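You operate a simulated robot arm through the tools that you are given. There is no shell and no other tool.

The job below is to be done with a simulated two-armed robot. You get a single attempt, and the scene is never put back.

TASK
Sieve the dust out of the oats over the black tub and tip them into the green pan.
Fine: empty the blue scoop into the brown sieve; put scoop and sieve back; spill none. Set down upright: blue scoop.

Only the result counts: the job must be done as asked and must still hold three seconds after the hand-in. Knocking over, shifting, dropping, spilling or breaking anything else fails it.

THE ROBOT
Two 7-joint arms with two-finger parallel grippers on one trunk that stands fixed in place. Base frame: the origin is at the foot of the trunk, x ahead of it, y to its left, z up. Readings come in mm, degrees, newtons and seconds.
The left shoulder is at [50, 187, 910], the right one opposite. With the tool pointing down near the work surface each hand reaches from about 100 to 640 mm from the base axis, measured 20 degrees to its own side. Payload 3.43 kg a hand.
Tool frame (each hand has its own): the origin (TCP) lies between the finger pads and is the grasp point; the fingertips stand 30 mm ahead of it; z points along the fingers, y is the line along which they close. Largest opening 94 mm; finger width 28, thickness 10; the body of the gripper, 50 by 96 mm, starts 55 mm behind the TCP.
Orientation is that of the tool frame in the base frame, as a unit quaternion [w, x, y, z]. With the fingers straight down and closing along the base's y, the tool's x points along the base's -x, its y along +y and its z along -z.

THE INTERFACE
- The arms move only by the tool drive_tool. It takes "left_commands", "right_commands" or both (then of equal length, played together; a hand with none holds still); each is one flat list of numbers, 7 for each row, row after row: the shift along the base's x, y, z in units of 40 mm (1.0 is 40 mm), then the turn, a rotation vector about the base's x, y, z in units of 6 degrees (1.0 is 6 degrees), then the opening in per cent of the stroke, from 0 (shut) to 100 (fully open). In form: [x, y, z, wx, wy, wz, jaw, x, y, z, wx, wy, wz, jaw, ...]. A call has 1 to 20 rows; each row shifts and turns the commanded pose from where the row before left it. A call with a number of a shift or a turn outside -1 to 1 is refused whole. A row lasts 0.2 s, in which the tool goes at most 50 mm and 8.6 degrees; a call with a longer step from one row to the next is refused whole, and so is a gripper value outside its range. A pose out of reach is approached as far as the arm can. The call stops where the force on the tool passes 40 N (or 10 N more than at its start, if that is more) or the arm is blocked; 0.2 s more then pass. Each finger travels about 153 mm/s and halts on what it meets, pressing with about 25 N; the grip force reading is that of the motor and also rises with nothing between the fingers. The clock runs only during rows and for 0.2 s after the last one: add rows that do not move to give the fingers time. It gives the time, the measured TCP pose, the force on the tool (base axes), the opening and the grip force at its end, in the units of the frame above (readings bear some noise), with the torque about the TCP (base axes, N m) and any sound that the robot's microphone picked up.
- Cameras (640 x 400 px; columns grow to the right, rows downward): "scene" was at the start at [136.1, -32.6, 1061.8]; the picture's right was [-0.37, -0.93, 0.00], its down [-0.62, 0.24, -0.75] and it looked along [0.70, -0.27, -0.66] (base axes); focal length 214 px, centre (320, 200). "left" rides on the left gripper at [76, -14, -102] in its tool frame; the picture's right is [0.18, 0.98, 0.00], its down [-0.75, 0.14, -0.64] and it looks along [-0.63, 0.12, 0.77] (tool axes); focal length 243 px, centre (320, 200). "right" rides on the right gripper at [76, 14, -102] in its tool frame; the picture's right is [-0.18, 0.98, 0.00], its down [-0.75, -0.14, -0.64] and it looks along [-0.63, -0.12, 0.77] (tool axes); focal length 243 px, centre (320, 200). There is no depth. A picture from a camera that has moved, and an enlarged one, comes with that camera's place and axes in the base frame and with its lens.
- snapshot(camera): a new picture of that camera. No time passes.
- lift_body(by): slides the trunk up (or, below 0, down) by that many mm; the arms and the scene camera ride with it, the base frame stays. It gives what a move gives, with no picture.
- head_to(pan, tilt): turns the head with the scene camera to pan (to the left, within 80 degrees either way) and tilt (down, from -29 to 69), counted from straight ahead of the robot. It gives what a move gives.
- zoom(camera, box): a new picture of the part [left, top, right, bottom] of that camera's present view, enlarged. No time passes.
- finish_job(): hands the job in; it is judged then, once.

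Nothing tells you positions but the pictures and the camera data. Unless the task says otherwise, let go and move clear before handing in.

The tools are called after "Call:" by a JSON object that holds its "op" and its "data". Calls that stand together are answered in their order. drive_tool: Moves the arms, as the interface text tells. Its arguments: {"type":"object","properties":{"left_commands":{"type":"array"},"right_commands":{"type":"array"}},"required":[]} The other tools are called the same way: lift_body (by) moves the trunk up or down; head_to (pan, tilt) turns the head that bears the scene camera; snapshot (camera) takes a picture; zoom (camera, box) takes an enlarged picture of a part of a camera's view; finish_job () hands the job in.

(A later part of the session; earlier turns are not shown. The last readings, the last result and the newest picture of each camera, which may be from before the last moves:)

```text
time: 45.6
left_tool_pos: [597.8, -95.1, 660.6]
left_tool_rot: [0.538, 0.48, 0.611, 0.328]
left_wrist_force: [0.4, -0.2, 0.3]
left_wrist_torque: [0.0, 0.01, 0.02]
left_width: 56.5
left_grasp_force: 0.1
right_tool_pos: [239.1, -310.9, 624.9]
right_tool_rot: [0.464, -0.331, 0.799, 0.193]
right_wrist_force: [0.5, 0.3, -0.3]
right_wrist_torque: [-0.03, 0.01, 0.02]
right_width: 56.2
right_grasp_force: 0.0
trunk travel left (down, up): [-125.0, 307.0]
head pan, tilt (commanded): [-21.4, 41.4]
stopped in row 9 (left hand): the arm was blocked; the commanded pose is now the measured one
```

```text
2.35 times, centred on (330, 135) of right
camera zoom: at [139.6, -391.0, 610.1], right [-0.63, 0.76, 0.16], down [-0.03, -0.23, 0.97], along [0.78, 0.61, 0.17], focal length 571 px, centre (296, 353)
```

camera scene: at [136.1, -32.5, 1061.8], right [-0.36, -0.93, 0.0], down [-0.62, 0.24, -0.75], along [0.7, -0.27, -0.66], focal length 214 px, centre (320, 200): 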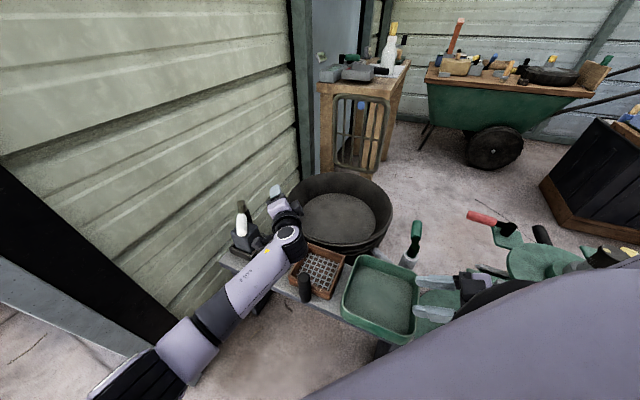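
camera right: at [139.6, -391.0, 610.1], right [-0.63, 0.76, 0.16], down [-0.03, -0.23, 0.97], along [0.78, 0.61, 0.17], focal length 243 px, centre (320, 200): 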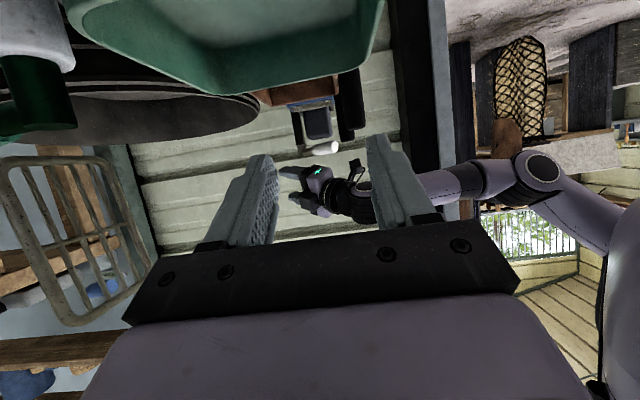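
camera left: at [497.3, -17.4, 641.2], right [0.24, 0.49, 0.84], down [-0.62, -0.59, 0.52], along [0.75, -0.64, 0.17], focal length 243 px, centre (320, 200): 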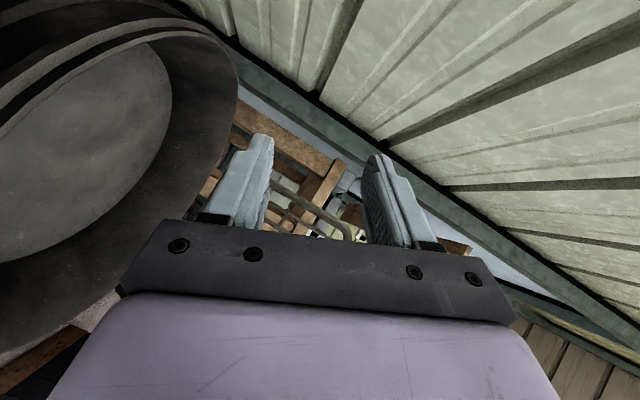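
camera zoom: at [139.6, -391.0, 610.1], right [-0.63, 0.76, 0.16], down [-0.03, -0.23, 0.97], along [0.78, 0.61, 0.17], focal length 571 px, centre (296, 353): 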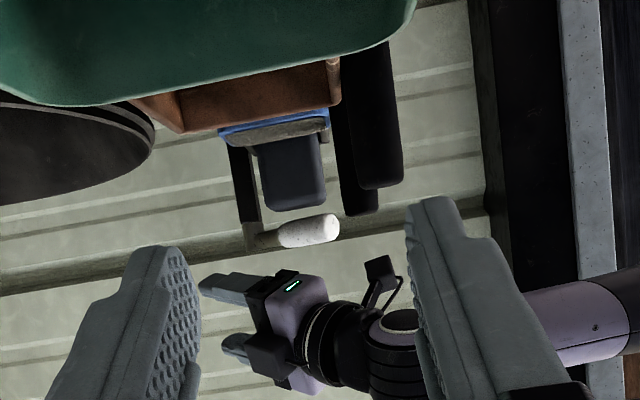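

Everything on the bench still stands. The blockage was upstream in the left arm, because the wrist felt no force. I back the left arm out and up the way it came and look again.

Call:
{"op": "drive_tool", "data": {"left_commands": [-0.32, 0.2375, 0.3, -0.855, 0.706, -0.149, 60, -0.32, 0.2375, 0.3, -0.855, 0.706, -0.149, 60, -0.32, 0.2375, 0.3, -0.855, 0.706, -0.149, 60, -0.32, 0.2375, 0.3, -0.855, 0.706, -0.149, 60, -0.32, 0.2375, 0.3, -0.855, 0.706, -0.149, 60, -0.32, 0.2375, 0.2, -0.855, 0.706, -0.149, 60, -0.32, 0.2375, 0.2, -0.855, 0.706, -0.149, 60, -0.32, 0.2375, 0.2, -0.855, 0.706, -0.149, 60, -0.32, 0.2375, 0.2, -0.855, 0.706, -0.149, 60, -0.32, 0.2375, 0.2, -0.855, 0.706, -0.149, 60]}}

Call:
{"op": "snapshot", "data": {"camera": "scene"}}

Call:
{"op": "snapshot", "data": {"camera": "right"}}

```text
time: 47.8
left_tool_pos: [466.8, -3.2, 761.1]
left_tool_rot: [0.462, 0.331, 0.799, -0.194]
left_wrist_force: [-1.0, 0.8, -0.4]
left_wrist_torque: [-0.02, 0.01, 0.0]
left_width: 56.4
left_grasp_force: 0.1
right_tool_pos: [239.4, -311.2, 624.4]
right_tool_rot: [0.465, -0.33, 0.799, 0.192]
right_wrist_force: [-0.4, -0.7, -0.4]
right_wrist_torque: [0.01, 0.0, -0.01]
right_width: 56.2
right_grasp_force: 0.0
trunk travel left (down, up): [-125.0, 307.0]
head pan, tilt (commanded): [-21.4, 41.4]
```

```text
taken
camera scene: at [136.2, -32.6, 1061.8], right [-0.36, -0.93, 0.0], down [-0.62, 0.24, -0.75], along [0.7, -0.27, -0.66], focal length 214 px, centre (320, 200)
```

scene: 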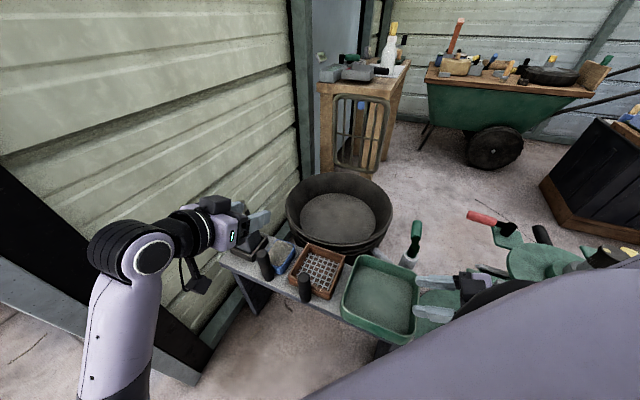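

```text
taken
camera right: at [139.7, -391.0, 610.1], right [-0.63, 0.76, 0.16], down [-0.03, -0.23, 0.97], along [0.78, 0.61, 0.17], focal length 243 px, centre (320, 200)
```

right: 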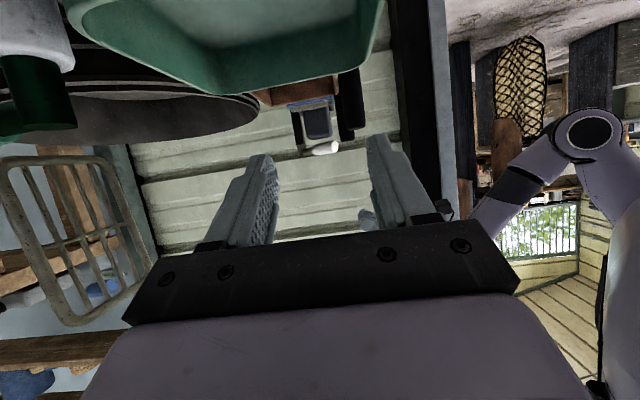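

The left arm came back clean, with its elbow hanging low and outside. I creep toward the pour pose in small steps to see exactly where the arm starts to lag.

Call:
{"op": "drive_tool", "data": {"left_commands": [0.15, -0.7, 0, 0, 0, 0, 60, 0.15, -0.7, 0, 0, 0, 0, 60, 0.15, -0.7, 0, 0, 0, 0, 60]}}

Call:
{"op": "snapshot", "data": {"camera": "right"}}

Call:
{"op": "drive_tool", "data": {"left_commands": [0.15, -0.7, 0, 0, 0, 0, 60, 0.15, -0.7, 0, 0, 0, 0, 60]}}

Call:
{"op": "snapshot", "data": {"camera": "right"}}

Call:
{"op": "snapshot", "data": {"camera": "scene"}}

```text
time: 48.6
left_tool_pos: [487.6, -88.1, 762.2]
left_tool_rot: [0.463, 0.33, 0.8, -0.192]
left_wrist_force: [-0.3, -0.6, -0.2]
left_wrist_torque: [-0.05, 0.03, -0.01]
left_width: 56.4
left_grasp_force: 0.2
right_tool_pos: [239.3, -310.5, 624.5]
right_tool_rot: [0.464, -0.33, 0.799, 0.192]
right_wrist_force: [-0.4, -0.3, -0.3]
right_wrist_torque: [0.01, 0.01, -0.02]
right_width: 56.1
right_grasp_force: 0.0
trunk travel left (down, up): [-125.0, 307.0]
head pan, tilt (commanded): [-21.4, 41.4]
```

```text
taken
camera right: at [139.7, -390.8, 610.2], right [-0.63, 0.76, 0.16], down [-0.03, -0.23, 0.97], along [0.78, 0.61, 0.17], focal length 243 px, centre (320, 200)
```

right: 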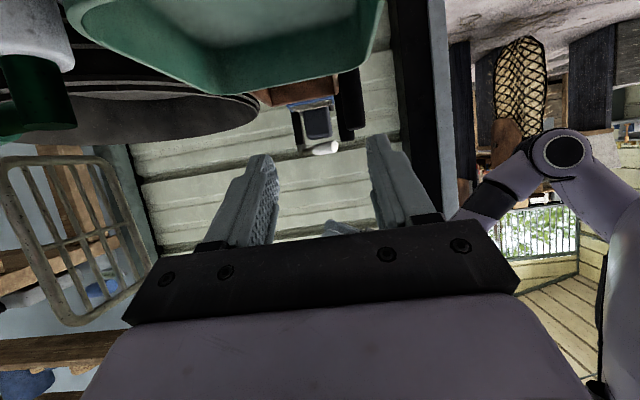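

```text
time: 49.2
left_tool_pos: [507.0, -132.4, 749.4]
left_tool_rot: [0.459, 0.33, 0.805, -0.179]
left_wrist_force: [0.8, 0.2, -0.1]
left_wrist_torque: [0.01, -0.03, 0.01]
left_width: 56.3
left_grasp_force: 0.1
right_tool_pos: [238.4, -311.2, 624.5]
right_tool_rot: [0.464, -0.331, 0.799, 0.192]
right_wrist_force: [-0.3, 0.0, 0.1]
right_wrist_torque: [0.01, 0.0, 0.01]
right_width: 56.4
right_grasp_force: 0.1
trunk travel left (down, up): [-125.0, 307.0]
head pan, tilt (commanded): [-21.4, 41.4]
```

```text
taken
camera right: at [139.6, -390.9, 610.1], right [-0.63, 0.76, 0.16], down [-0.03, -0.23, 0.97], along [0.78, 0.61, 0.17], focal length 243 px, centre (320, 200)
```

right: 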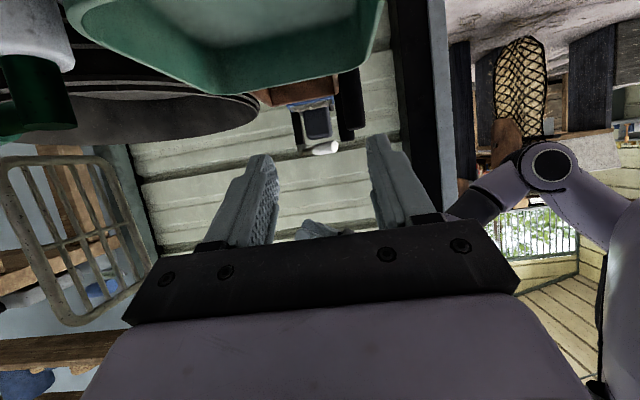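

```text
taken
camera scene: at [136.1, -32.5, 1061.8], right [-0.36, -0.93, 0.0], down [-0.62, 0.24, -0.75], along [0.7, -0.27, -0.66], focal length 214 px, centre (320, 200)
```

scene: 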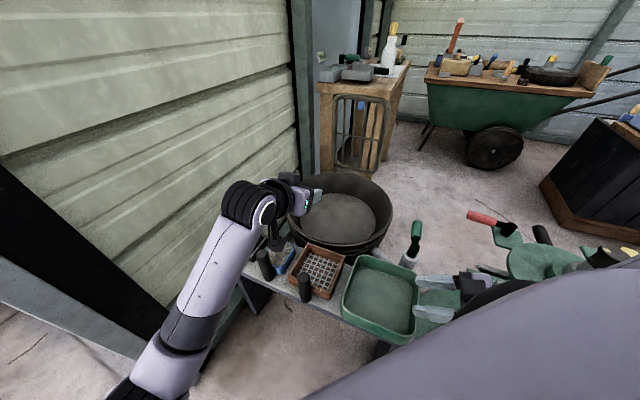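

Call:
{"op": "head_to", "data": {"pan": 35, "tilt": 55}}

Call:
{"op": "snapshot", "data": {"camera": "scene"}}

Call:
{"op": "head_to", "data": {"pan": 75, "tilt": 45}}

Call:
{"op": "snapshot", "data": {"camera": "scene"}}

```text
time: 50.5
left_tool_pos: [507.7, -132.1, 753.7]
left_tool_rot: [0.462, 0.329, 0.804, -0.18]
left_wrist_force: [0.2, -0.3, -0.6]
left_wrist_torque: [0.0, 0.01, 0.02]
left_width: 56.3
left_grasp_force: 0.0
right_tool_pos: [238.5, -311.1, 624.7]
right_tool_rot: [0.464, -0.331, 0.799, 0.193]
right_wrist_force: [0.1, 0.0, -0.2]
right_wrist_torque: [-0.03, 0.02, 0.02]
right_width: 56.6
right_grasp_force: 0.0
trunk travel left (down, up): [-125.0, 307.0]
head pan, tilt (commanded): [35.0, 55.0]
```

```text
taken
camera scene: at [117.0, 39.4, 1043.2], right [0.57, -0.82, 0.0], down [-0.67, -0.47, -0.57], along [0.47, 0.33, -0.82], focal length 214 px, centre (320, 200)
```

scene: 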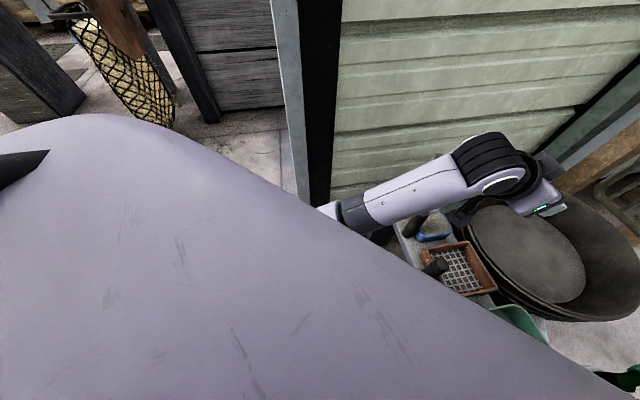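

```text
time: 51.5
left_tool_pos: [508.8, -132.1, 754.3]
left_tool_rot: [0.462, 0.329, 0.804, -0.18]
left_wrist_force: [-0.3, -0.1, 0.0]
left_wrist_torque: [-0.02, -0.01, -0.02]
left_width: 56.3
left_grasp_force: 0.2
right_tool_pos: [239.5, -310.8, 625.1]
right_tool_rot: [0.464, -0.33, 0.799, 0.192]
right_wrist_force: [0.6, -0.1, -0.3]
right_wrist_torque: [0.01, 0.0, -0.02]
right_width: 56.5
right_grasp_force: 0.0
trunk travel left (down, up): [-125.0, 307.0]
head pan, tilt (commanded): [75.0, 45.0]
```

```text
taken
camera scene: at [79.0, 76.6, 1056.6], right [0.97, -0.26, 0.0], down [-0.18, -0.68, -0.71], along [0.18, 0.68, -0.71], focal length 214 px, centre (320, 200)
```

scene: 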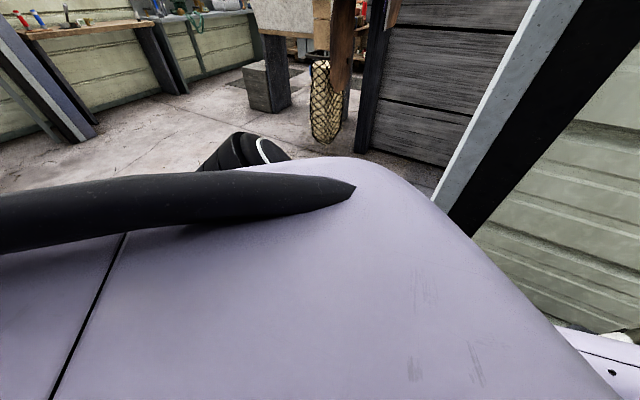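

The left arm's shoulder side touches the body shell when the hand reaches across too far while heading −45°. A steeper heading of about −75° keeps the arm less crossed, so I back up a little and try that.

Call:
{"op": "head_to", "data": {"pan": -21.4, "tilt": 41.4}}

Call:
{"op": "drive_tool", "data": {"left_commands": [-0.25, 0.8, 0.1, 0, 0, 0, 60, -0.25, 0.7, 0.1, 0, 0, 0, 60, 0.2, 0, 0, 0, 0, -1, 60, 0.2, 0, 0, 0, 0, -1, 60, 0.2, 0, 0, 0, 0, -1, 60, 0.2, 0, 0, 0, 0, -1, 60, 0.2, 0, 0, 0, 0, -1, 60, 0.2, -0.4, -0.1, 0, 0, 0, 60, 0.2, -0.4, -0.1, 0, 0, 0, 60]}}

Call:
{"op": "snapshot", "data": {"camera": "scene"}}

```text
time: 53.2
left_tool_pos: [507.4, -132.2, 754.4]
left_tool_rot: [0.463, 0.329, 0.803, -0.18]
left_wrist_force: [0.6, 0.3, -0.6]
left_wrist_torque: [-0.03, 0.02, -0.01]
left_width: 56.2
left_grasp_force: 0.1
right_tool_pos: [238.6, -311.1, 624.3]
right_tool_rot: [0.464, -0.331, 0.799, 0.192]
right_wrist_force: [-0.4, -0.3, -0.4]
right_wrist_torque: [0.0, 0.0, 0.01]
right_width: 56.4
right_grasp_force: 0.0
trunk travel left (down, up): [-125.0, 307.0]
head pan, tilt (commanded): [-21.4, 41.4]
```

```text
time: 55.2
left_tool_pos: [536.6, -113.4, 760.2]
left_tool_rot: [0.397, 0.526, 0.686, -0.307]
left_wrist_force: [0.1, 0.0, 0.9]
left_wrist_torque: [0.01, 0.03, -0.01]
left_width: 56.2
left_grasp_force: 0.0
right_tool_pos: [238.8, -311.0, 625.0]
right_tool_rot: [0.464, -0.331, 0.799, 0.192]
right_wrist_force: [1.2, 0.5, -0.3]
right_wrist_torque: [0.01, 0.0, -0.03]
right_width: 56.5
right_grasp_force: 0.0
trunk travel left (down, up): [-125.0, 307.0]
head pan, tilt (commanded): [-21.4, 41.4]
```

```text
taken
camera scene: at [136.1, -32.5, 1061.8], right [-0.36, -0.93, 0.0], down [-0.62, 0.24, -0.75], along [0.7, -0.27, -0.66], focal length 214 px, centre (320, 200)
```

scene: 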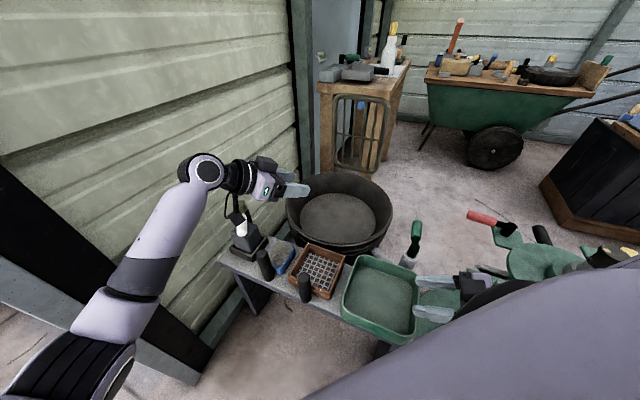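

That tracks well. I continue toward the pour spot.

Call:
{"op": "drive_tool", "data": {"left_commands": [0.2, -0.4, -0.2, 0, 0, 0, 60, 0.2, -0.4, -0.2, 0, 0, 0, 60, 0.2, -0.4, -0.2, 0, 0, 0, 60, 0.2, -0.4, -0.2, 0, 0, 0, 60, 0, 0, 0, 0, 0, 0, 60]}}

Call:
{"op": "snapshot", "data": {"camera": "scene"}}

```text
time: 56.4
left_tool_pos: [566.6, -176.8, 727.3]
left_tool_rot: [0.397, 0.527, 0.686, -0.306]
left_wrist_force: [-0.6, 0.4, -0.5]
left_wrist_torque: [-0.01, 0.0, -0.03]
left_width: 56.2
left_grasp_force: 0.0
right_tool_pos: [238.7, -312.5, 625.7]
right_tool_rot: [0.464, -0.331, 0.799, 0.192]
right_wrist_force: [-0.1, -0.1, 0.6]
right_wrist_torque: [-0.01, 0.04, 0.01]
right_width: 56.3
right_grasp_force: 0.0
trunk travel left (down, up): [-125.0, 307.0]
head pan, tilt (commanded): [-21.4, 41.4]
```

```text
taken
camera scene: at [136.2, -32.6, 1061.8], right [-0.36, -0.93, 0.0], down [-0.62, 0.24, -0.75], along [0.7, -0.27, -0.66], focal length 214 px, centre (320, 200)
```

scene: 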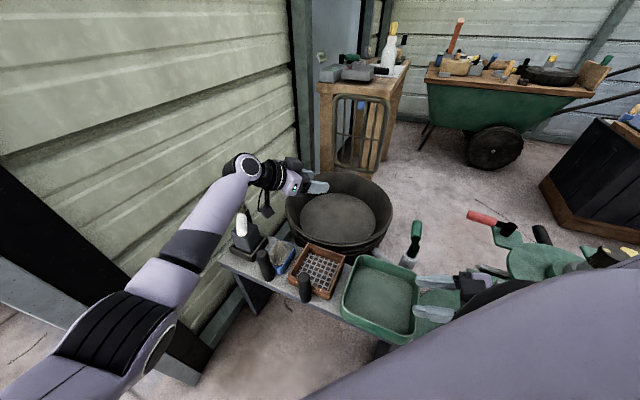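

The left hand is at the pour spot. Now the roll rehearsal about its heading.

Call:
{"op": "drive_tool", "data": {"left_commands": [0, 0, 0, 0.259, -0.966, 0, 60, 0, 0, 0, 0.259, -0.966, 0, 60, 0, 0, 0, 0.259, -0.966, 0, 60, 0, 0, 0, 0.259, -0.966, 0, 60, 0, 0, 0, 0.259, -0.966, 0, 60, 0, 0, 0, 0.259, -0.966, 0, 60, 0, 0, 0, 0.259, -0.966, 0, 60, 0, 0, 0, 0.259, -0.966, 0, 60, 0, 0, 0, 0.259, -0.966, 0, 60, 0, 0, 0, 0.259, -0.966, 0, 60]}}

Call:
{"op": "snapshot", "data": {"camera": "scene"}}

```text
time: 58.6
left_tool_pos: [566.9, -178.5, 728.3]
left_tool_rot: [0.608, 0.655, 0.442, 0.078]
left_wrist_force: [0.5, 0.9, 0.3]
left_wrist_torque: [-0.02, -0.01, 0.01]
left_width: 56.2
left_grasp_force: 0.0
right_tool_pos: [238.7, -310.1, 625.2]
right_tool_rot: [0.463, -0.331, 0.799, 0.193]
right_wrist_force: [0.2, 0.9, -0.9]
right_wrist_torque: [0.02, -0.03, 0.0]
right_width: 56.4
right_grasp_force: 0.0
trunk travel left (down, up): [-125.0, 307.0]
head pan, tilt (commanded): [-21.4, 41.4]
```

```text
taken
camera scene: at [136.2, -32.6, 1061.8], right [-0.36, -0.93, 0.0], down [-0.62, 0.24, -0.75], along [0.7, -0.27, -0.66], focal length 214 px, centre (320, 200)
```

scene: 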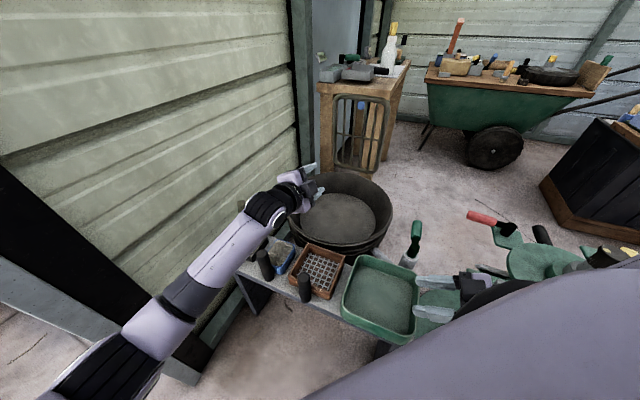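

Sixty degrees of roll went cleanly. I continue rolling.

Call:
{"op": "drive_tool", "data": {"left_commands": [0, 0, 0, 0.259, -0.966, 0, 60, 0, 0, 0, 0.259, -0.966, 0, 60, 0, 0, 0, 0.259, -0.966, 0, 60, 0, 0, 0, 0.259, -0.966, 0, 60, 0, 0, 0, 0.259, -0.966, 0, 60, 0, 0, 0, 0.259, -0.966, 0, 60, 0, 0, 0, 0.259, -0.966, 0, 60, 0, 0, 0, 0.259, -0.966, 0, 60, 0, 0, 0, 0.259, -0.966, 0, 60, 0, 0, 0, 0.259, -0.966, 0, 60]}}

Call:
{"op": "snapshot", "data": {"camera": "scene"}}

```text
time: 60.9
left_tool_pos: [601.2, -108.9, 682.0]
left_tool_rot: [0.598, 0.642, 0.073, 0.475]
left_wrist_force: [-0.2, -0.2, 0.5]
left_wrist_torque: [-0.04, 0.02, 0.04]
left_width: 56.3
left_grasp_force: 0.1
right_tool_pos: [238.7, -310.9, 625.7]
right_tool_rot: [0.464, -0.331, 0.799, 0.193]
right_wrist_force: [0.9, -0.5, 0.1]
right_wrist_torque: [0.02, 0.06, 0.02]
right_width: 56.4
right_grasp_force: 0.1
trunk travel left (down, up): [-125.0, 307.0]
head pan, tilt (commanded): [-21.4, 41.4]
stopped in row 10 (left hand): the arm was blocked; the commanded pose is now the measured one
```

```text
taken
camera scene: at [136.1, -32.6, 1061.8], right [-0.36, -0.93, 0.0], down [-0.62, 0.24, -0.75], along [0.7, -0.27, -0.66], focal length 214 px, centre (320, 200)
```

scene: 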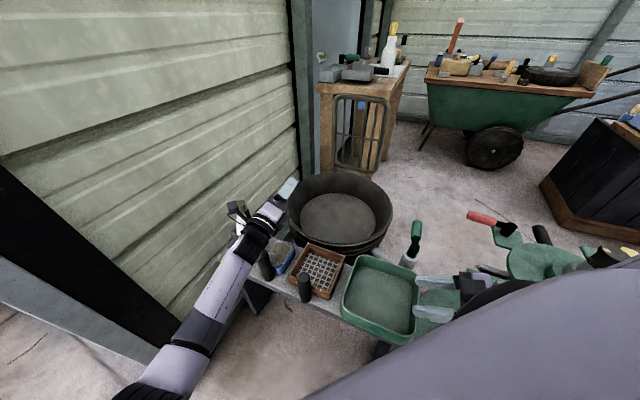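

Near 100° the left arm is blocked again, because the pitched wrist swings inward. A fully level grip would keep the wrist still while rolling. First I check the bench items, then back out.

Call:
{"op": "zoom", "data": {"camera": "scene", "box": [200, 160, 360, 320]}}

Call:
{"op": "zoom", "data": {"camera": "right", "box": [230, 50, 430, 220]}}

```text
2.50 times, centred on (280, 240) of scene
camera zoom: at [136.1, -32.6, 1061.8], right [-0.36, -0.93, 0.0], down [-0.62, 0.24, -0.75], along [0.7, -0.27, -0.66], focal length 536 px, centre (420, 100)
```

zoom: 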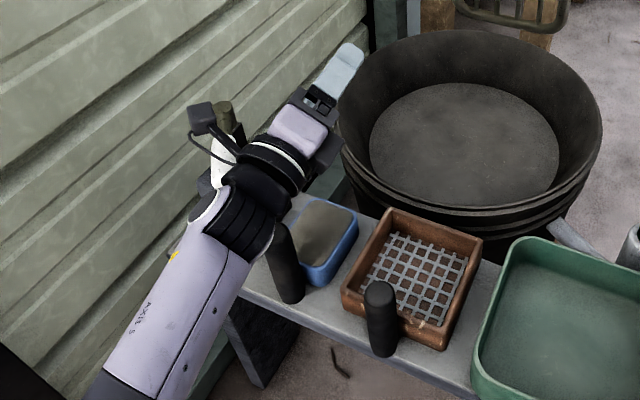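

```text
2.35 times, centred on (330, 135) of right
camera zoom: at [139.5, -391.0, 610.1], right [-0.63, 0.76, 0.16], down [-0.03, -0.23, 0.97], along [0.78, 0.61, 0.17], focal length 571 px, centre (296, 353)
```

zoom: 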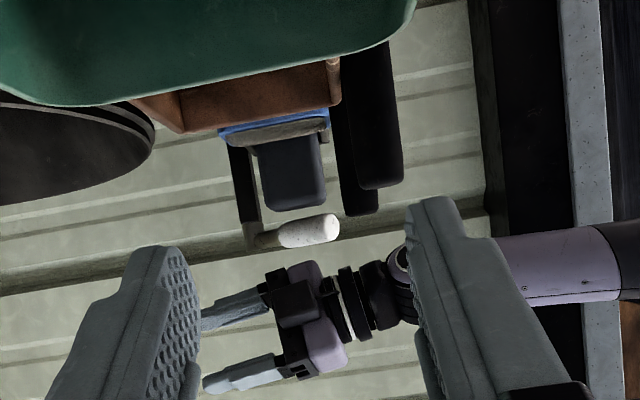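

All items stand as before. I unroll the left arm back to a level heading of −60° above the bench, to test the level grip.

Call:
{"op": "drive_tool", "data": {"left_commands": [-0.1125, 0.0958, 0.15, -0.648, 0.931, -0.1756, 60, -0.1125, 0.0958, 0.15, -0.648, 0.931, -0.1756, 60, -0.1125, 0.0958, 0.15, -0.648, 0.931, -0.1756, 60, -0.1125, 0.0958, 0.15, -0.648, 0.931, -0.1756, 60, -0.1125, 0.0958, 0.15, -0.648, 0.931, -0.1756, 60, -0.1125, 0.0958, 0.15, -0.648, 0.931, -0.1756, 60, -0.1125, 0.0958, 0.1, -0.648, 0.931, -0.1756, 60, -0.1125, 0.0958, 0.1, -0.648, 0.931, -0.1756, 60, -0.1125, 0.0958, 0.1, -0.648, 0.931, -0.1756, 60, -0.1125, 0.0958, 0.1, -0.648, 0.931, -0.1756, 60, -0.1125, 0.0958, 0.05, -0.648, 0.931, -0.1756, 60, -0.1125, 0.0958, 0.05, -0.648, 0.931, -0.1756, 60, -0.1125, 0.0958, 0, -0.648, 0.931, -0.1756, 60, -0.1125, 0.0958, 0, -0.648, 0.931, -0.1756, 60, -0.1125, 0.0958, 0, -0.648, 0.931, -0.1756, 60, -0.1125, 0.0958, 0, -0.648, 0.931, -0.1756, 60, -0.1125, 0.0958, 0, -0.648, 0.931, -0.1756, 60, -0.1125, 0.0958, 0, -0.648, 0.931, -0.1756, 60]}}

Call:
{"op": "snapshot", "data": {"camera": "scene"}}

```text
time: 64.7
left_tool_pos: [519.7, -43.5, 740.0]
left_tool_rot: [0.611, 0.351, 0.613, -0.356]
left_wrist_force: [0.0, -0.6, 0.4]
left_wrist_torque: [0.02, 0.0, -0.02]
left_width: 56.3
left_grasp_force: 0.0
right_tool_pos: [238.5, -310.5, 626.4]
right_tool_rot: [0.465, -0.33, 0.799, 0.193]
right_wrist_force: [0.2, 0.4, 0.2]
right_wrist_torque: [0.02, -0.06, -0.02]
right_width: 56.2
right_grasp_force: 0.0
trunk travel left (down, up): [-125.0, 307.0]
head pan, tilt (commanded): [-21.4, 41.4]
```

```text
taken
camera scene: at [136.2, -32.6, 1061.8], right [-0.36, -0.93, 0.0], down [-0.62, 0.24, -0.75], along [0.7, -0.27, -0.66], focal length 214 px, centre (320, 200)
```

scene: 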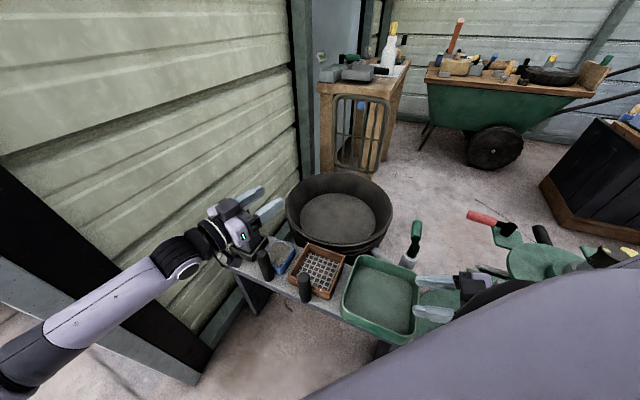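

A level heading works here. Now I try the pour spot level at heading −75°, followed by the roll.

Call:
{"op": "drive_tool", "data": {"left_commands": [0.245, -0.683, -0.1, 0, 0, -0.5, 60, 0.245, -0.683, -0.1, 0, 0, -0.5, 60, 0.245, -0.683, -0.1, 0, 0, -0.5, 60, 0.245, -0.683, -0.1, 0, 0, -0.5, 60, 0.245, -0.683, -0.1, 0, 0, -0.5, 60, 0, 0, 0, 0, 0, 0, 60]}}

Call:
{"op": "drive_tool", "data": {"left_commands": [0, 0, 0, 0.259, -0.966, 0, 60, 0, 0, 0, 0.259, -0.966, 0, 60, 0, 0, 0, 0.259, -0.966, 0, 60, 0, 0, 0, 0.259, -0.966, 0, 60, 0, 0, 0, 0.259, -0.966, 0, 60, 0, 0, 0, 0.259, -0.966, 0, 60, 0, 0, 0, 0.259, -0.966, 0, 60, 0, 0, 0, 0.259, -0.966, 0, 60, 0, 0, 0, 0.259, -0.966, 0, 60, 0, 0, 0, 0.259, -0.966, 0, 60]}}

Call:
{"op": "drive_tool", "data": {"left_commands": [0, 0, 0, 0.259, -0.966, 0, 60, 0, 0, 0, 0.259, -0.966, 0, 60, 0, 0, 0, 0.259, -0.966, 0, 60, 0, 0, 0, 0.259, -0.966, 0, 60, 0, 0, 0, 0.259, -0.966, 0, 60, 0, 0, 0, 0.259, -0.966, 0, 60, 0, 0, 0, 0.259, -0.966, 0, 60, 0, 0, 0, 0.259, -0.966, 0, 60, 0, 0, 0, 0.259, -0.966, 0, 60, 0, 0, 0, 0.259, -0.966, 0, 60, 0, 0, 0, 0.259, -0.966, 0, 60, 0, 0, 0, 0.259, -0.966, 0, 60]}}

Call:
{"op": "snapshot", "data": {"camera": "scene"}}

```text
time: 66.1
left_tool_pos: [569.9, -180.2, 720.5]
left_tool_rot: [0.559, 0.43, 0.561, -0.433]
left_wrist_force: [-0.7, -0.2, -0.5]
left_wrist_torque: [0.0, -0.03, 0.01]
left_width: 56.4
left_grasp_force: 0.0
right_tool_pos: [238.8, -311.6, 624.9]
right_tool_rot: [0.464, -0.33, 0.799, 0.192]
right_wrist_force: [-0.3, 0.3, 0.5]
right_wrist_torque: [0.05, 0.0, -0.02]
right_width: 56.3
right_grasp_force: 0.1
trunk travel left (down, up): [-125.0, 307.0]
head pan, tilt (commanded): [-21.4, 41.4]
```

```text
time: 68.3
left_tool_pos: [568.4, -178.7, 719.7]
left_tool_rot: [0.701, 0.653, 0.271, -0.093]
left_wrist_force: [0.3, 0.1, -0.1]
left_wrist_torque: [0.0, -0.01, 0.01]
left_width: 56.5
left_grasp_force: 0.1
right_tool_pos: [239.1, -311.2, 625.5]
right_tool_rot: [0.464, -0.331, 0.799, 0.193]
right_wrist_force: [-0.2, 0.8, 0.0]
right_wrist_torque: [0.01, -0.02, -0.02]
right_width: 56.3
right_grasp_force: 0.1
trunk travel left (down, up): [-125.0, 307.0]
head pan, tilt (commanded): [-21.4, 41.4]
```

```text
time: 70.9
left_tool_pos: [567.3, -179.7, 720.3]
left_tool_rot: [0.622, 0.688, -0.165, 0.336]
left_wrist_force: [0.2, -0.6, 1.3]
left_wrist_torque: [-0.03, -0.01, 0.01]
left_width: 56.3
left_grasp_force: 0.1
right_tool_pos: [238.9, -311.1, 624.0]
right_tool_rot: [0.463, -0.331, 0.799, 0.192]
right_wrist_force: [0.9, -0.4, 0.1]
right_wrist_torque: [-0.01, 0.01, -0.01]
right_width: 56.3
right_grasp_force: 0.1
trunk travel left (down, up): [-125.0, 307.0]
head pan, tilt (commanded): [-21.4, 41.4]
```

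```text
taken
camera scene: at [136.1, -32.6, 1061.8], right [-0.36, -0.93, 0.0], down [-0.62, 0.24, -0.75], along [0.7, -0.27, -0.66], focal length 214 px, centre (320, 200)
```

scene: 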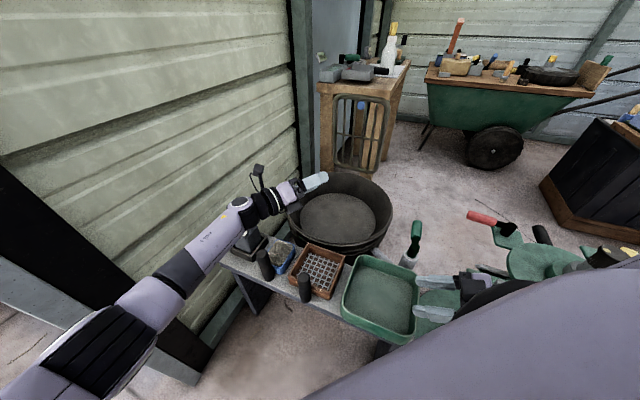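

The level grip rolls the full 132° with no blockage. Now I unroll the left hand and park it back-left and high, leaving room for the right hand to take the sieve.

Call:
{"op": "drive_tool", "data": {"left_commands": [0, 0, 0, -0.259, 0.966, 0, 60, 0, 0, 0, -0.259, 0.966, 0, 60, 0, 0, 0, -0.259, 0.966, 0, 60, 0, 0, 0, -0.259, 0.966, 0, 60, 0, 0, 0, -0.259, 0.966, 0, 60, 0, 0, 0, -0.259, 0.966, 0, 60, 0, 0, 0, -0.259, 0.966, 0, 60, 0, 0, 0, -0.259, 0.966, 0, 60, 0, 0, 0, -0.259, 0.966, 0, 60, 0, 0, 0, -0.259, 0.966, 0, 60, 0, 0, 0, -0.259, 0.966, 0, 60]}}

Call:
{"op": "drive_tool", "data": {"left_commands": [0, 0, 0, -0.259, 0.966, 0, 60, 0, 0, 0, -0.259, 0.966, 0, 60, 0, 0, 0, -0.259, 0.966, 0, 60, 0, 0, 0, -0.259, 0.966, 0, 60, 0, 0, 0, -0.259, 0.966, 0, 60, 0, 0, 0, -0.259, 0.966, 0, 60, 0, 0, 0, -0.259, 0.966, 0, 60, 0, 0, 0, -0.259, 0.966, 0, 60, 0, 0, 0, -0.259, 0.966, 0, 60, 0, 0, 0, -0.259, 0.966, 0, 60, 0, 0, 0, -0.259, 0.966, 0, 60]}}

Call:
{"op": "drive_tool", "data": {"left_commands": [-0.25, 0.7, 0.1, 0, 0, 0.5, 60, -0.25, 0.7, 0.1, 0, 0, 0.5, 60, -0.25, 0.7, 0.1, 0, 0, 0.5, 60, -0.25, 0.7, 0.1, 0, 0, 0.5, 60, -0.25, 0.7, 0.1, 0, 0, 0.5, 60, -0.5, 0.5, 0.2, 0, 0, 0.5, 60, -0.5, 0.5, 0.2, 0, 0, 0.5, 60, -0.5, 0.5, 0.2, 0, 0, 0.5, 60, -0.5, 0.5, 0.2, 0, 0, 0.5, 60, -0.5, 0.5, 0.2, 0, 0, 0.5, 60, -0.5, 0.5, 0.2, 0, 0, 0, 60, -0.5, 0.5, 0.2, 0, 0, 0, 60]}}

Call:
{"op": "snapshot", "data": {"camera": "scene"}}

```text
time: 73.3
left_tool_pos: [569.2, -180.3, 719.2]
left_tool_rot: [0.705, 0.666, 0.238, -0.059]
left_wrist_force: [1.2, -0.3, 0.5]
left_wrist_torque: [0.05, 0.0, 0.01]
left_width: 56.6
left_grasp_force: 0.0
right_tool_pos: [238.0, -310.9, 624.3]
right_tool_rot: [0.464, -0.331, 0.799, 0.193]
right_wrist_force: [-1.1, -0.2, -0.1]
right_wrist_torque: [0.0, 0.02, 0.03]
right_width: 56.3
right_grasp_force: 0.1
trunk travel left (down, up): [-125.0, 307.0]
head pan, tilt (commanded): [-21.4, 41.4]
```

```text
time: 75.7
left_tool_pos: [567.9, -180.3, 719.7]
left_tool_rot: [0.56, 0.429, 0.562, -0.432]
left_wrist_force: [0.0, -1.0, 0.3]
left_wrist_torque: [0.01, 0.01, 0.01]
left_width: 56.3
left_grasp_force: 0.0
right_tool_pos: [238.8, -311.7, 625.5]
right_tool_rot: [0.464, -0.33, 0.799, 0.192]
right_wrist_force: [0.0, -0.1, 0.4]
right_wrist_torque: [0.0, 0.03, -0.01]
right_width: 56.4
right_grasp_force: 0.0
trunk travel left (down, up): [-125.0, 307.0]
head pan, tilt (commanded): [-21.4, 41.4]
```

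```text
time: 78.3
left_tool_pos: [378.1, 101.9, 796.4]
left_tool_rot: [0.653, 0.268, 0.654, -0.271]
left_wrist_force: [-0.6, 0.5, -0.2]
left_wrist_torque: [-0.01, 0.02, 0.05]
left_width: 56.4
left_grasp_force: 0.1
right_tool_pos: [238.9, -311.2, 625.0]
right_tool_rot: [0.464, -0.33, 0.799, 0.192]
right_wrist_force: [0.1, 0.2, 1.0]
right_wrist_torque: [0.0, -0.03, 0.01]
right_width: 56.5
right_grasp_force: 0.0
trunk travel left (down, up): [-125.0, 307.0]
head pan, tilt (commanded): [-21.4, 41.4]
```

```text
taken
camera scene: at [136.3, -32.7, 1061.8], right [-0.36, -0.93, 0.0], down [-0.62, 0.24, -0.75], along [0.7, -0.27, -0.66], focal length 214 px, centre (320, 200)
```

scene: 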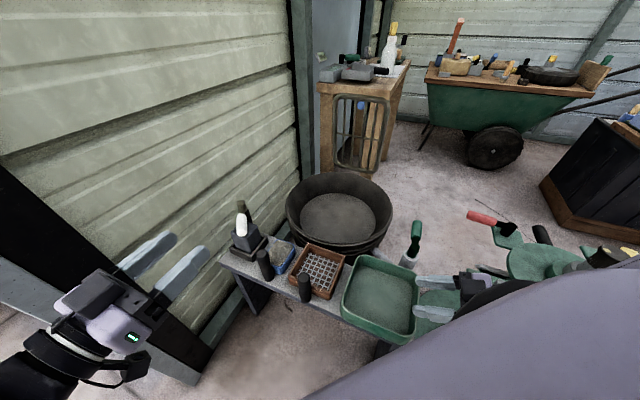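

The left arm is parked. I bring the right hand back along its rehearsed path to the sieve handle side, keeping it high.

Call:
{"op": "drive_tool", "data": {"right_commands": [0.65, 0.02, 0.15, 0, 0, 0, 60, 0.65, 0.02, 0.15, 0, 0, 0, 60, 0.65, 0.02, 0.15, 0, 0, 0, 60, 0.65, 0.02, 0.15, 0, 0, 0, 60, 0.65, 0.02, 0.15, 0, 0, 0, 60, 0.65, 0.02, 0.15, 0, 0, 0, 60, 0.65, 0.02, 0.15, 0, 0, 0, 60, 0.65, 0.02, 0.15, 0, 0, 0, 60, 0.65, 0.02, 0.15, 0, 0, 0, 60, 0.65, 0.02, 0.15, 0, 0, 0, 60]}}

Call:
{"op": "drive_tool", "data": {"right_commands": [-0.253, 0.4, 0, 0, 0, -1, 60, -0.253, 0.4, 0, 0, 0, -1, 60, -0.253, 0.4, 0, 0, 0, -1, 60, -0.253, 0.4, 0, 0, 0, -1, 60, -0.253, 0.4, 0, 0, 0, -1, 60, -0.253, 0.4, 0, 0, 0, -1, 60, -0.253, 0.4, 0, 0, 0, -1, 60, -0.253, 0.4, 0, 0, 0, -1, 60, -0.253, 0.4, 0, 0, 0, -1, 60, -0.253, 0.4, 0, 0, 0, -1, 60, -0.253, 0.4, 0, 0, 0, -1, 60, -0.253, 0.4, 0, 0, 0, -1, 60, -0.253, 0.4, 0, 0, 0, -1, 60, -0.253, 0.4, 0, 0, 0, -1, 60, -0.253, 0.4, 0, 0, 0, -1, 60]}}

Call:
{"op": "snapshot", "data": {"camera": "scene"}}

Call:
{"op": "snapshot", "data": {"camera": "right"}}

```text
time: 80.5
left_tool_pos: [379.4, 101.1, 795.6]
left_tool_rot: [0.653, 0.27, 0.654, -0.273]
left_wrist_force: [0.2, 0.0, 0.1]
left_wrist_torque: [0.03, -0.02, -0.01]
left_width: 56.5
left_grasp_force: 0.1
right_tool_pos: [408.6, -283.1, 666.7]
right_tool_rot: [0.466, -0.329, 0.8, 0.188]
right_wrist_force: [0.2, -0.1, -0.9]
right_wrist_torque: [0.0, 0.01, -0.03]
right_width: 56.3
right_grasp_force: 0.1
right hand out of reach, approached as far as the arm can: row 6, 7, 8, 9, 10
trunk travel left (down, up): [-125.0, 307.0]
head pan, tilt (commanded): [-21.4, 41.4]
```

```text
time: 83.7
left_tool_pos: [378.8, 101.2, 797.3]
left_tool_rot: [0.653, 0.269, 0.654, -0.273]
left_wrist_force: [-0.1, 0.5, 0.5]
left_wrist_torque: [0.0, -0.04, -0.02]
left_width: 56.4
left_grasp_force: 0.1
right_tool_pos: [380.0, -257.7, 783.8]
right_tool_rot: [0.463, 0.332, 0.799, -0.192]
right_wrist_force: [0.2, 0.6, 0.0]
right_wrist_torque: [-0.03, 0.0, 0.02]
right_width: 56.4
right_grasp_force: 0.0
right hand out of reach, approached as far as the arm can: row 5, 6, 7, 8, 9, 10, 11, 12, 13, 14, 15
trunk travel left (down, up): [-125.0, 307.0]
head pan, tilt (commanded): [-21.4, 41.4]
```

```text
taken
camera scene: at [136.0, -32.5, 1061.8], right [-0.36, -0.93, 0.0], down [-0.62, 0.24, -0.75], along [0.7, -0.27, -0.66], focal length 214 px, centre (320, 200)
```

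scene: 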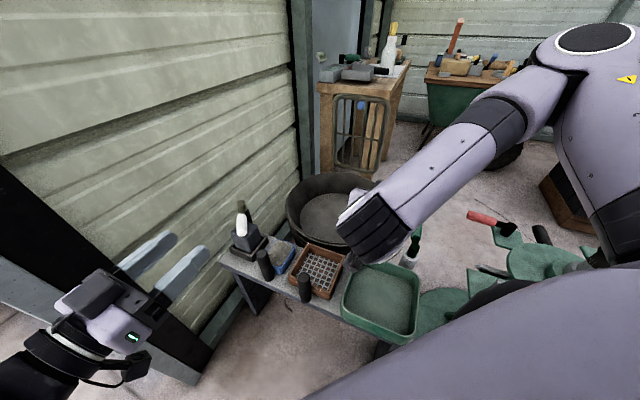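

```text
taken
camera right: at [301.3, -157.9, 769.7], right [0.76, 0.63, 0.16], down [-0.23, 0.03, 0.97], along [0.61, -0.78, 0.17], focal length 243 px, centre (320, 200)
```

right: 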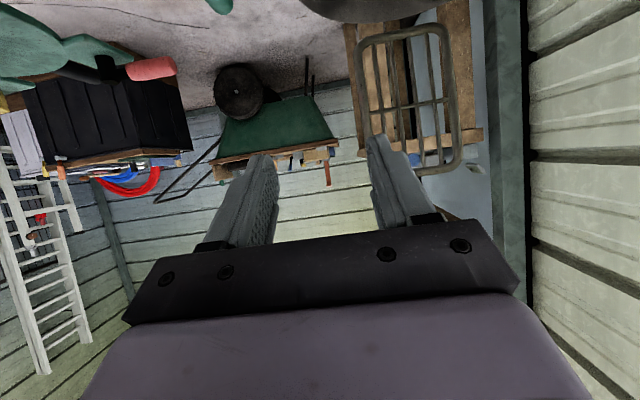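

The roll cycle left the right arm in a different elbow posture, from which the bench side is harder to reach. I reset it by going through the vertical pose that worked before.

Call:
{"op": "drive_tool", "data": {"right_commands": [-0.07, 0.35, -0.165, 0.707, 0.707, 0, 60, -0.07, 0.35, -0.165, 0.707, 0.707, 0, 60, -0.07, 0.35, -0.165, 0.707, 0.707, 0, 60, -0.07, 0.35, -0.165, 0.707, 0.707, 0, 60, -0.07, 0.35, -0.165, 0.707, 0.707, 0, 60, -0.07, 0.35, -0.165, 0.707, 0.707, 0, 60, -0.07, 0.35, -0.165, 0.707, 0.707, 0, 60, -0.07, 0.35, -0.165, 0.707, 0.707, 0, 60, -0.07, 0.35, -0.165, 0.707, 0.707, 0, 60, -0.07, 0.35, -0.165, 0.707, 0.707, 0, 60]}}

Call:
{"op": "snapshot", "data": {"camera": "scene"}}

```text
time: 85.9
left_tool_pos: [377.4, 100.7, 798.3]
left_tool_rot: [0.652, 0.27, 0.653, -0.274]
left_wrist_force: [0.6, 0.6, -0.1]
left_wrist_torque: [-0.01, 0.01, -0.01]
left_width: 56.4
left_grasp_force: 0.1
right_tool_pos: [349.9, -133.8, 722.5]
right_tool_rot: [0.002, 0.383, 0.924, 0.001]
right_wrist_force: [0.3, -0.7, -0.9]
right_wrist_torque: [0.01, -0.02, -0.03]
right_width: 56.5
right_grasp_force: 0.1
right hand out of reach, approached as far as the arm can: row 3, 7, 9, 10
trunk travel left (down, up): [-125.0, 307.0]
head pan, tilt (commanded): [-21.4, 41.4]
```

```text
taken
camera scene: at [136.1, -32.6, 1061.8], right [-0.36, -0.93, 0.0], down [-0.62, 0.24, -0.75], along [0.7, -0.27, -0.66], focal length 214 px, centre (320, 200)
```

scene: 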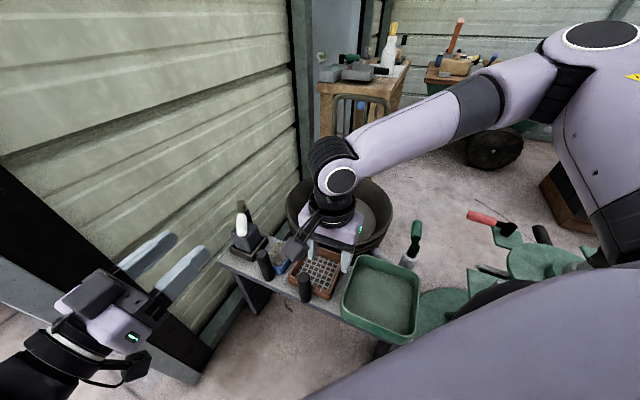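

Call:
{"op": "drive_tool", "data": {"right_commands": [-0.06, -0.5, 0.2, 0, 0, 0.75, 60, -0.06, -0.5, 0.2, 0, 0, 0.75, 60, -0.06, -0.5, 0.2, 0, 0, 0.75, 60, -0.06, -0.5, 0.2, 0, 0, 0.75, 60, -0.06, -0.5, 0.2, 0, 0, 0.75, 60, -0.06, -0.5, 0.3, 0, 0, 0.75, 60, -0.06, -0.5, 0.3, 0, 0, 0.75, 60, -0.06, -0.5, 0.3, 0, 0, 0.75, 60, -0.06, -0.5, 0.3, 0, 0, 0.75, 60, -0.06, -0.5, 0.3, 0, 0, 0.75, 60]}}

Call:
{"op": "snapshot", "data": {"camera": "scene"}}

```text
time: 88.1
left_tool_pos: [379.1, 99.8, 797.8]
left_tool_rot: [0.653, 0.269, 0.654, -0.272]
left_wrist_force: [0.8, 0.3, -0.8]
left_wrist_torque: [-0.03, 0.04, 0.02]
left_width: 56.4
left_grasp_force: 0.0
right_tool_pos: [327.4, -333.7, 823.6]
right_tool_rot: [0.002, -0.001, 1.0, 0.0]
right_wrist_force: [0.2, -0.1, -0.2]
right_wrist_torque: [0.01, 0.01, -0.03]
right_width: 56.3
right_grasp_force: 0.1
trunk travel left (down, up): [-125.0, 307.0]
head pan, tilt (commanded): [-21.4, 41.4]
```

```text
taken
camera scene: at [136.2, -32.5, 1061.8], right [-0.36, -0.93, 0.0], down [-0.62, 0.24, -0.75], along [0.7, -0.27, -0.66], focal length 214 px, centre (320, 200)
```

scene: 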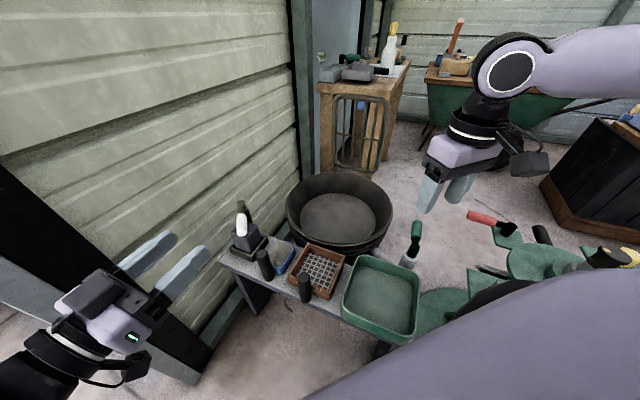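

The elbow is now higher than at the start. Earlier, a tip-and-return loop lowered it, so I repeat that loop in free air to restore the posture.

Call:
{"op": "drive_tool", "data": {"right_commands": [0.015, 0.36, -0.3, 0, 0, -0.75, 60, 0.015, 0.36, -0.3, 0, 0, -0.75, 60, 0.015, 0.36, -0.3, 0, 0, -0.75, 60, 0.015, 0.36, -0.3, 0, 0, -0.75, 60, 0.015, 0.36, -0.3, 0, 0, -0.75, 60, 0.015, 0.36, -0.3, 0, 0, -0.75, 60, 0.015, 0.36, -0.3, 0, 0, -0.75, 60, 0.015, 0.36, -0.3, 0, 0, -0.75, 60, 0.015, 0.36, -0.3, 0, 0, -0.75, 60, 0.015, 0.36, -0.3, 0, 0, -0.75, 60]}}

Call:
{"op": "drive_tool", "data": {"right_commands": [0, 0, 0, 0.8, -0.8, 0, 60, 0, 0, 0, 0.8, -0.8, 0, 60, 0, 0, 0, 0.8, -0.8, 0, 60, 0, 0, 0, 0.8, -0.8, 0, 60, 0, 0, 0, 0.8, -0.8, 0, 60, 0, 0, 0, 0.8, -0.8, 0, 60, 0, 0, 0, 0.8, -0.8, 0, 60, 0, 0, 0, 0.8, -0.8, 0, 60, 0, 0, 0, 0.8, -0.8, 0, 60, 0, 0, 0, 0.8, -0.8, 0, 60, 0, 0, 0, 0.8, -0.8, 0, 60, 0, 0, 0, 0.8, -0.8, 0, 60, 0, 0, 0, 0.8, -0.8, 0, 60]}}

Call:
{"op": "snapshot", "data": {"camera": "scene"}}

```text
time: 90.3
left_tool_pos: [376.9, 101.1, 797.4]
left_tool_rot: [0.653, 0.269, 0.654, -0.272]
left_wrist_force: [0.2, -0.1, -0.6]
left_wrist_torque: [-0.01, 0.03, 0.0]
left_width: 56.2
left_grasp_force: 0.1
right_tool_pos: [332.1, -189.5, 701.9]
right_tool_rot: [0.003, 0.383, 0.924, 0.0]
right_wrist_force: [-0.5, 0.1, -0.4]
right_wrist_torque: [0.01, -0.05, 0.0]
right_width: 56.5
right_grasp_force: 0.1
trunk travel left (down, up): [-125.0, 307.0]
head pan, tilt (commanded): [-21.4, 41.4]
```

```text
time: 93.1
left_tool_pos: [378.8, 100.9, 797.3]
left_tool_rot: [0.652, 0.271, 0.653, -0.274]
left_wrist_force: [-0.2, -0.5, 0.4]
left_wrist_torque: [0.03, 0.02, 0.0]
left_width: 56.4
left_grasp_force: 0.1
right_tool_pos: [343.7, -207.0, 710.2]
right_tool_rot: [0.269, 0.276, 0.662, 0.643]
right_wrist_force: [0.5, -0.1, 0.5]
right_wrist_torque: [-0.01, 0.02, 0.0]
right_width: 56.4
right_grasp_force: 0.0
right hand out of reach, approached as far as the arm can: row 5, 6, 7, 10
trunk travel left (down, up): [-125.0, 307.0]
head pan, tilt (commanded): [-21.4, 41.4]
```

```text
taken
camera scene: at [136.2, -32.5, 1061.8], right [-0.36, -0.93, 0.0], down [-0.62, 0.24, -0.75], along [0.7, -0.27, -0.66], focal length 214 px, centre (320, 200)
```

scene: 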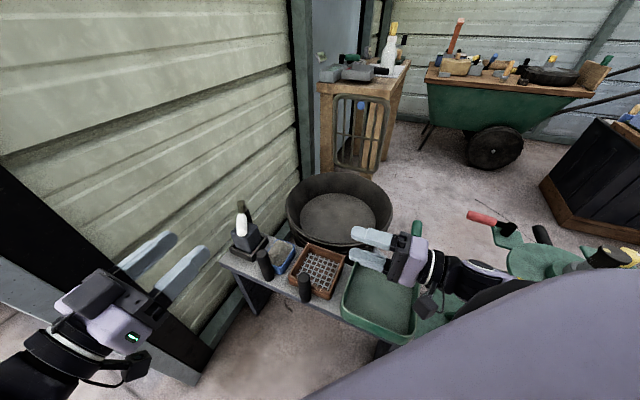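

Now it looks like the earlier state. I return to vertical.

Call:
{"op": "drive_tool", "data": {"right_commands": [0, 0, 0, -0.8, 0.8, 0, 60, 0, 0, 0, -0.8, 0.8, 0, 60, 0, 0, 0, -0.8, 0.8, 0, 60, 0, 0, 0, -0.8, 0.8, 0, 60, 0, 0, 0, -0.8, 0.8, 0, 60, 0, 0, 0, -0.8, 0.8, 0, 60, 0, 0, 0, -0.8, 0.8, 0, 60, 0, 0, 0, -0.8, 0.8, 0, 60, 0, 0, 0, -0.8, 0.8, 0, 60, 0, 0, 0, -0.8, 0.8, 0, 60, 0, 0, 0, -0.8, 0.8, 0, 60, 0, 0, 0, -0.8, 0.8, 0, 60]}}

Call:
{"op": "snapshot", "data": {"camera": "scene"}}

```text
time: 95.7
left_tool_pos: [379.4, 101.2, 797.2]
left_tool_rot: [0.653, 0.269, 0.654, -0.273]
left_wrist_force: [-0.5, -0.1, 0.1]
left_wrist_torque: [0.01, -0.01, 0.0]
left_width: 56.5
left_grasp_force: 0.0
right_tool_pos: [350.4, -209.4, 709.0]
right_tool_rot: [0.025, 0.383, 0.922, 0.051]
right_wrist_force: [-0.3, -0.3, -0.2]
right_wrist_torque: [-0.01, 0.01, 0.04]
right_width: 56.4
right_grasp_force: 0.2
right hand out of reach, approached as far as the arm can: row 5
trunk travel left (down, up): [-125.0, 307.0]
head pan, tilt (commanded): [-21.4, 41.4]
```

```text
taken
camera scene: at [136.1, -32.6, 1061.8], right [-0.36, -0.93, 0.0], down [-0.62, 0.24, -0.75], along [0.7, -0.27, -0.66], focal length 214 px, centre (320, 200)
```

scene: 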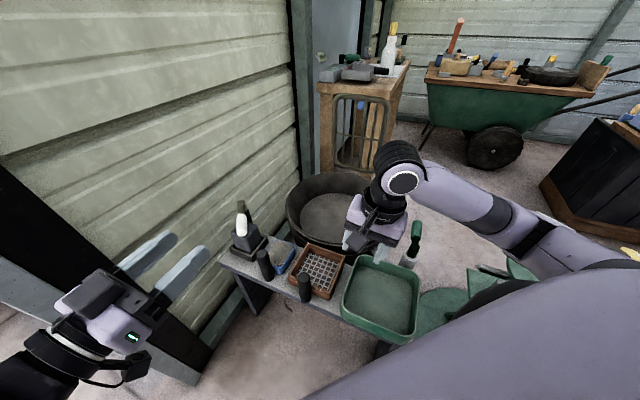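

The posture is restored. I correct the small tilt, move beside the sieve handle, then pitch the hand to 60° heading along the sieve.

Call:
{"op": "drive_tool", "data": {"right_commands": [0, 0.4, 0.05, -0.36, 0.41, 0, 60, 0, 0.45, 0.05, -0.36, 0.41, 0, 60, 0, 0.45, 0.05, 0, 0, 0, 60, 0, 0.45, 0.05, 0, 0, 0, 60, 0, 0.45, 0.05, 0, 0, 0, 60]}}

Call:
{"op": "drive_tool", "data": {"right_commands": [0, 0.1, -0.1, -0.707, -0.707, 0, 60, 0, 0.1, -0.1, -0.707, -0.707, 0, 60, 0, 0.1, -0.1, -0.707, -0.707, 0, 60, 0, 0.1, -0.1, -0.707, -0.707, 0, 60, 0, 0.1, -0.1, -0.707, -0.707, 0, 60, 0, 0.1, -0.1, -0.707, -0.707, 0, 60, 0, 0.1, -0.1, -0.707, -0.707, 0, 60, 0, 0.1, -0.1, -0.707, -0.707, 0, 60, 0, 0.1, -0.1, -0.707, -0.707, 0, 60, 0, 0.1, -0.1, -0.707, -0.707, 0, 60]}}

Call:
{"op": "snapshot", "data": {"camera": "scene"}}

Call:
{"op": "snapshot", "data": {"camera": "right"}}

```text
time: 96.9
left_tool_pos: [378.1, 100.6, 796.3]
left_tool_rot: [0.653, 0.269, 0.654, -0.273]
left_wrist_force: [-0.6, 0.7, -1.2]
left_wrist_torque: [-0.02, 0.02, -0.02]
left_width: 56.5
left_grasp_force: 0.2
right_tool_pos: [349.2, -121.3, 718.9]
right_tool_rot: [0.0, 0.383, 0.924, 0.002]
right_wrist_force: [-0.4, 0.3, -0.5]
right_wrist_torque: [-0.02, 0.0, -0.03]
right_width: 56.7
right_grasp_force: 0.1
trunk travel left (down, up): [-125.0, 307.0]
head pan, tilt (commanded): [-21.4, 41.4]
```

```text
time: 99.1
left_tool_pos: [377.2, 100.2, 796.5]
left_tool_rot: [0.653, 0.268, 0.654, -0.272]
left_wrist_force: [0.4, -0.3, 0.0]
left_wrist_torque: [0.01, 0.0, -0.01]
left_width: 56.5
left_grasp_force: 0.0
right_tool_pos: [349.8, -81.6, 678.3]
right_tool_rot: [0.463, 0.331, 0.8, -0.19]
right_wrist_force: [0.2, -1.1, 0.4]
right_wrist_torque: [-0.03, 0.0, 0.01]
right_width: 56.2
right_grasp_force: 0.1
trunk travel left (down, up): [-125.0, 307.0]
head pan, tilt (commanded): [-21.4, 41.4]
```

```text
taken
camera scene: at [136.2, -32.7, 1061.8], right [-0.36, -0.93, 0.0], down [-0.62, 0.24, -0.75], along [0.7, -0.27, -0.66], focal length 214 px, centre (320, 200)
```

scene: 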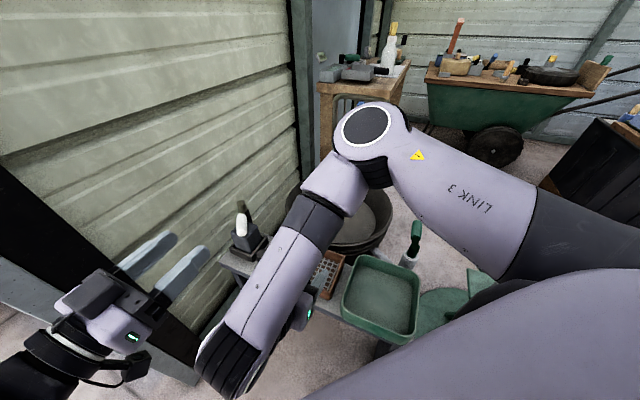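

```text
taken
camera right: at [270.1, 18.1, 664.3], right [0.76, 0.63, 0.16], down [-0.23, 0.02, 0.97], along [0.61, -0.77, 0.16], focal length 243 px, centre (320, 200)
```

right: 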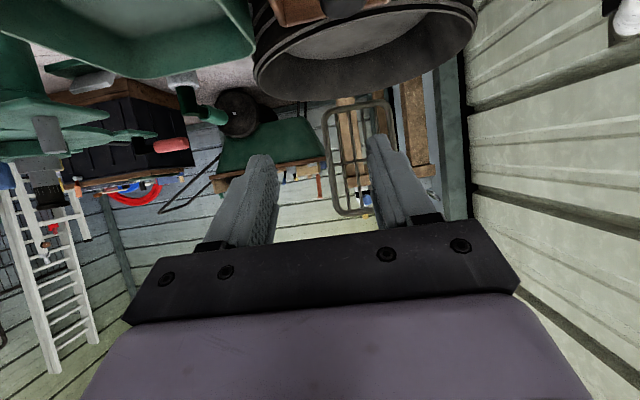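

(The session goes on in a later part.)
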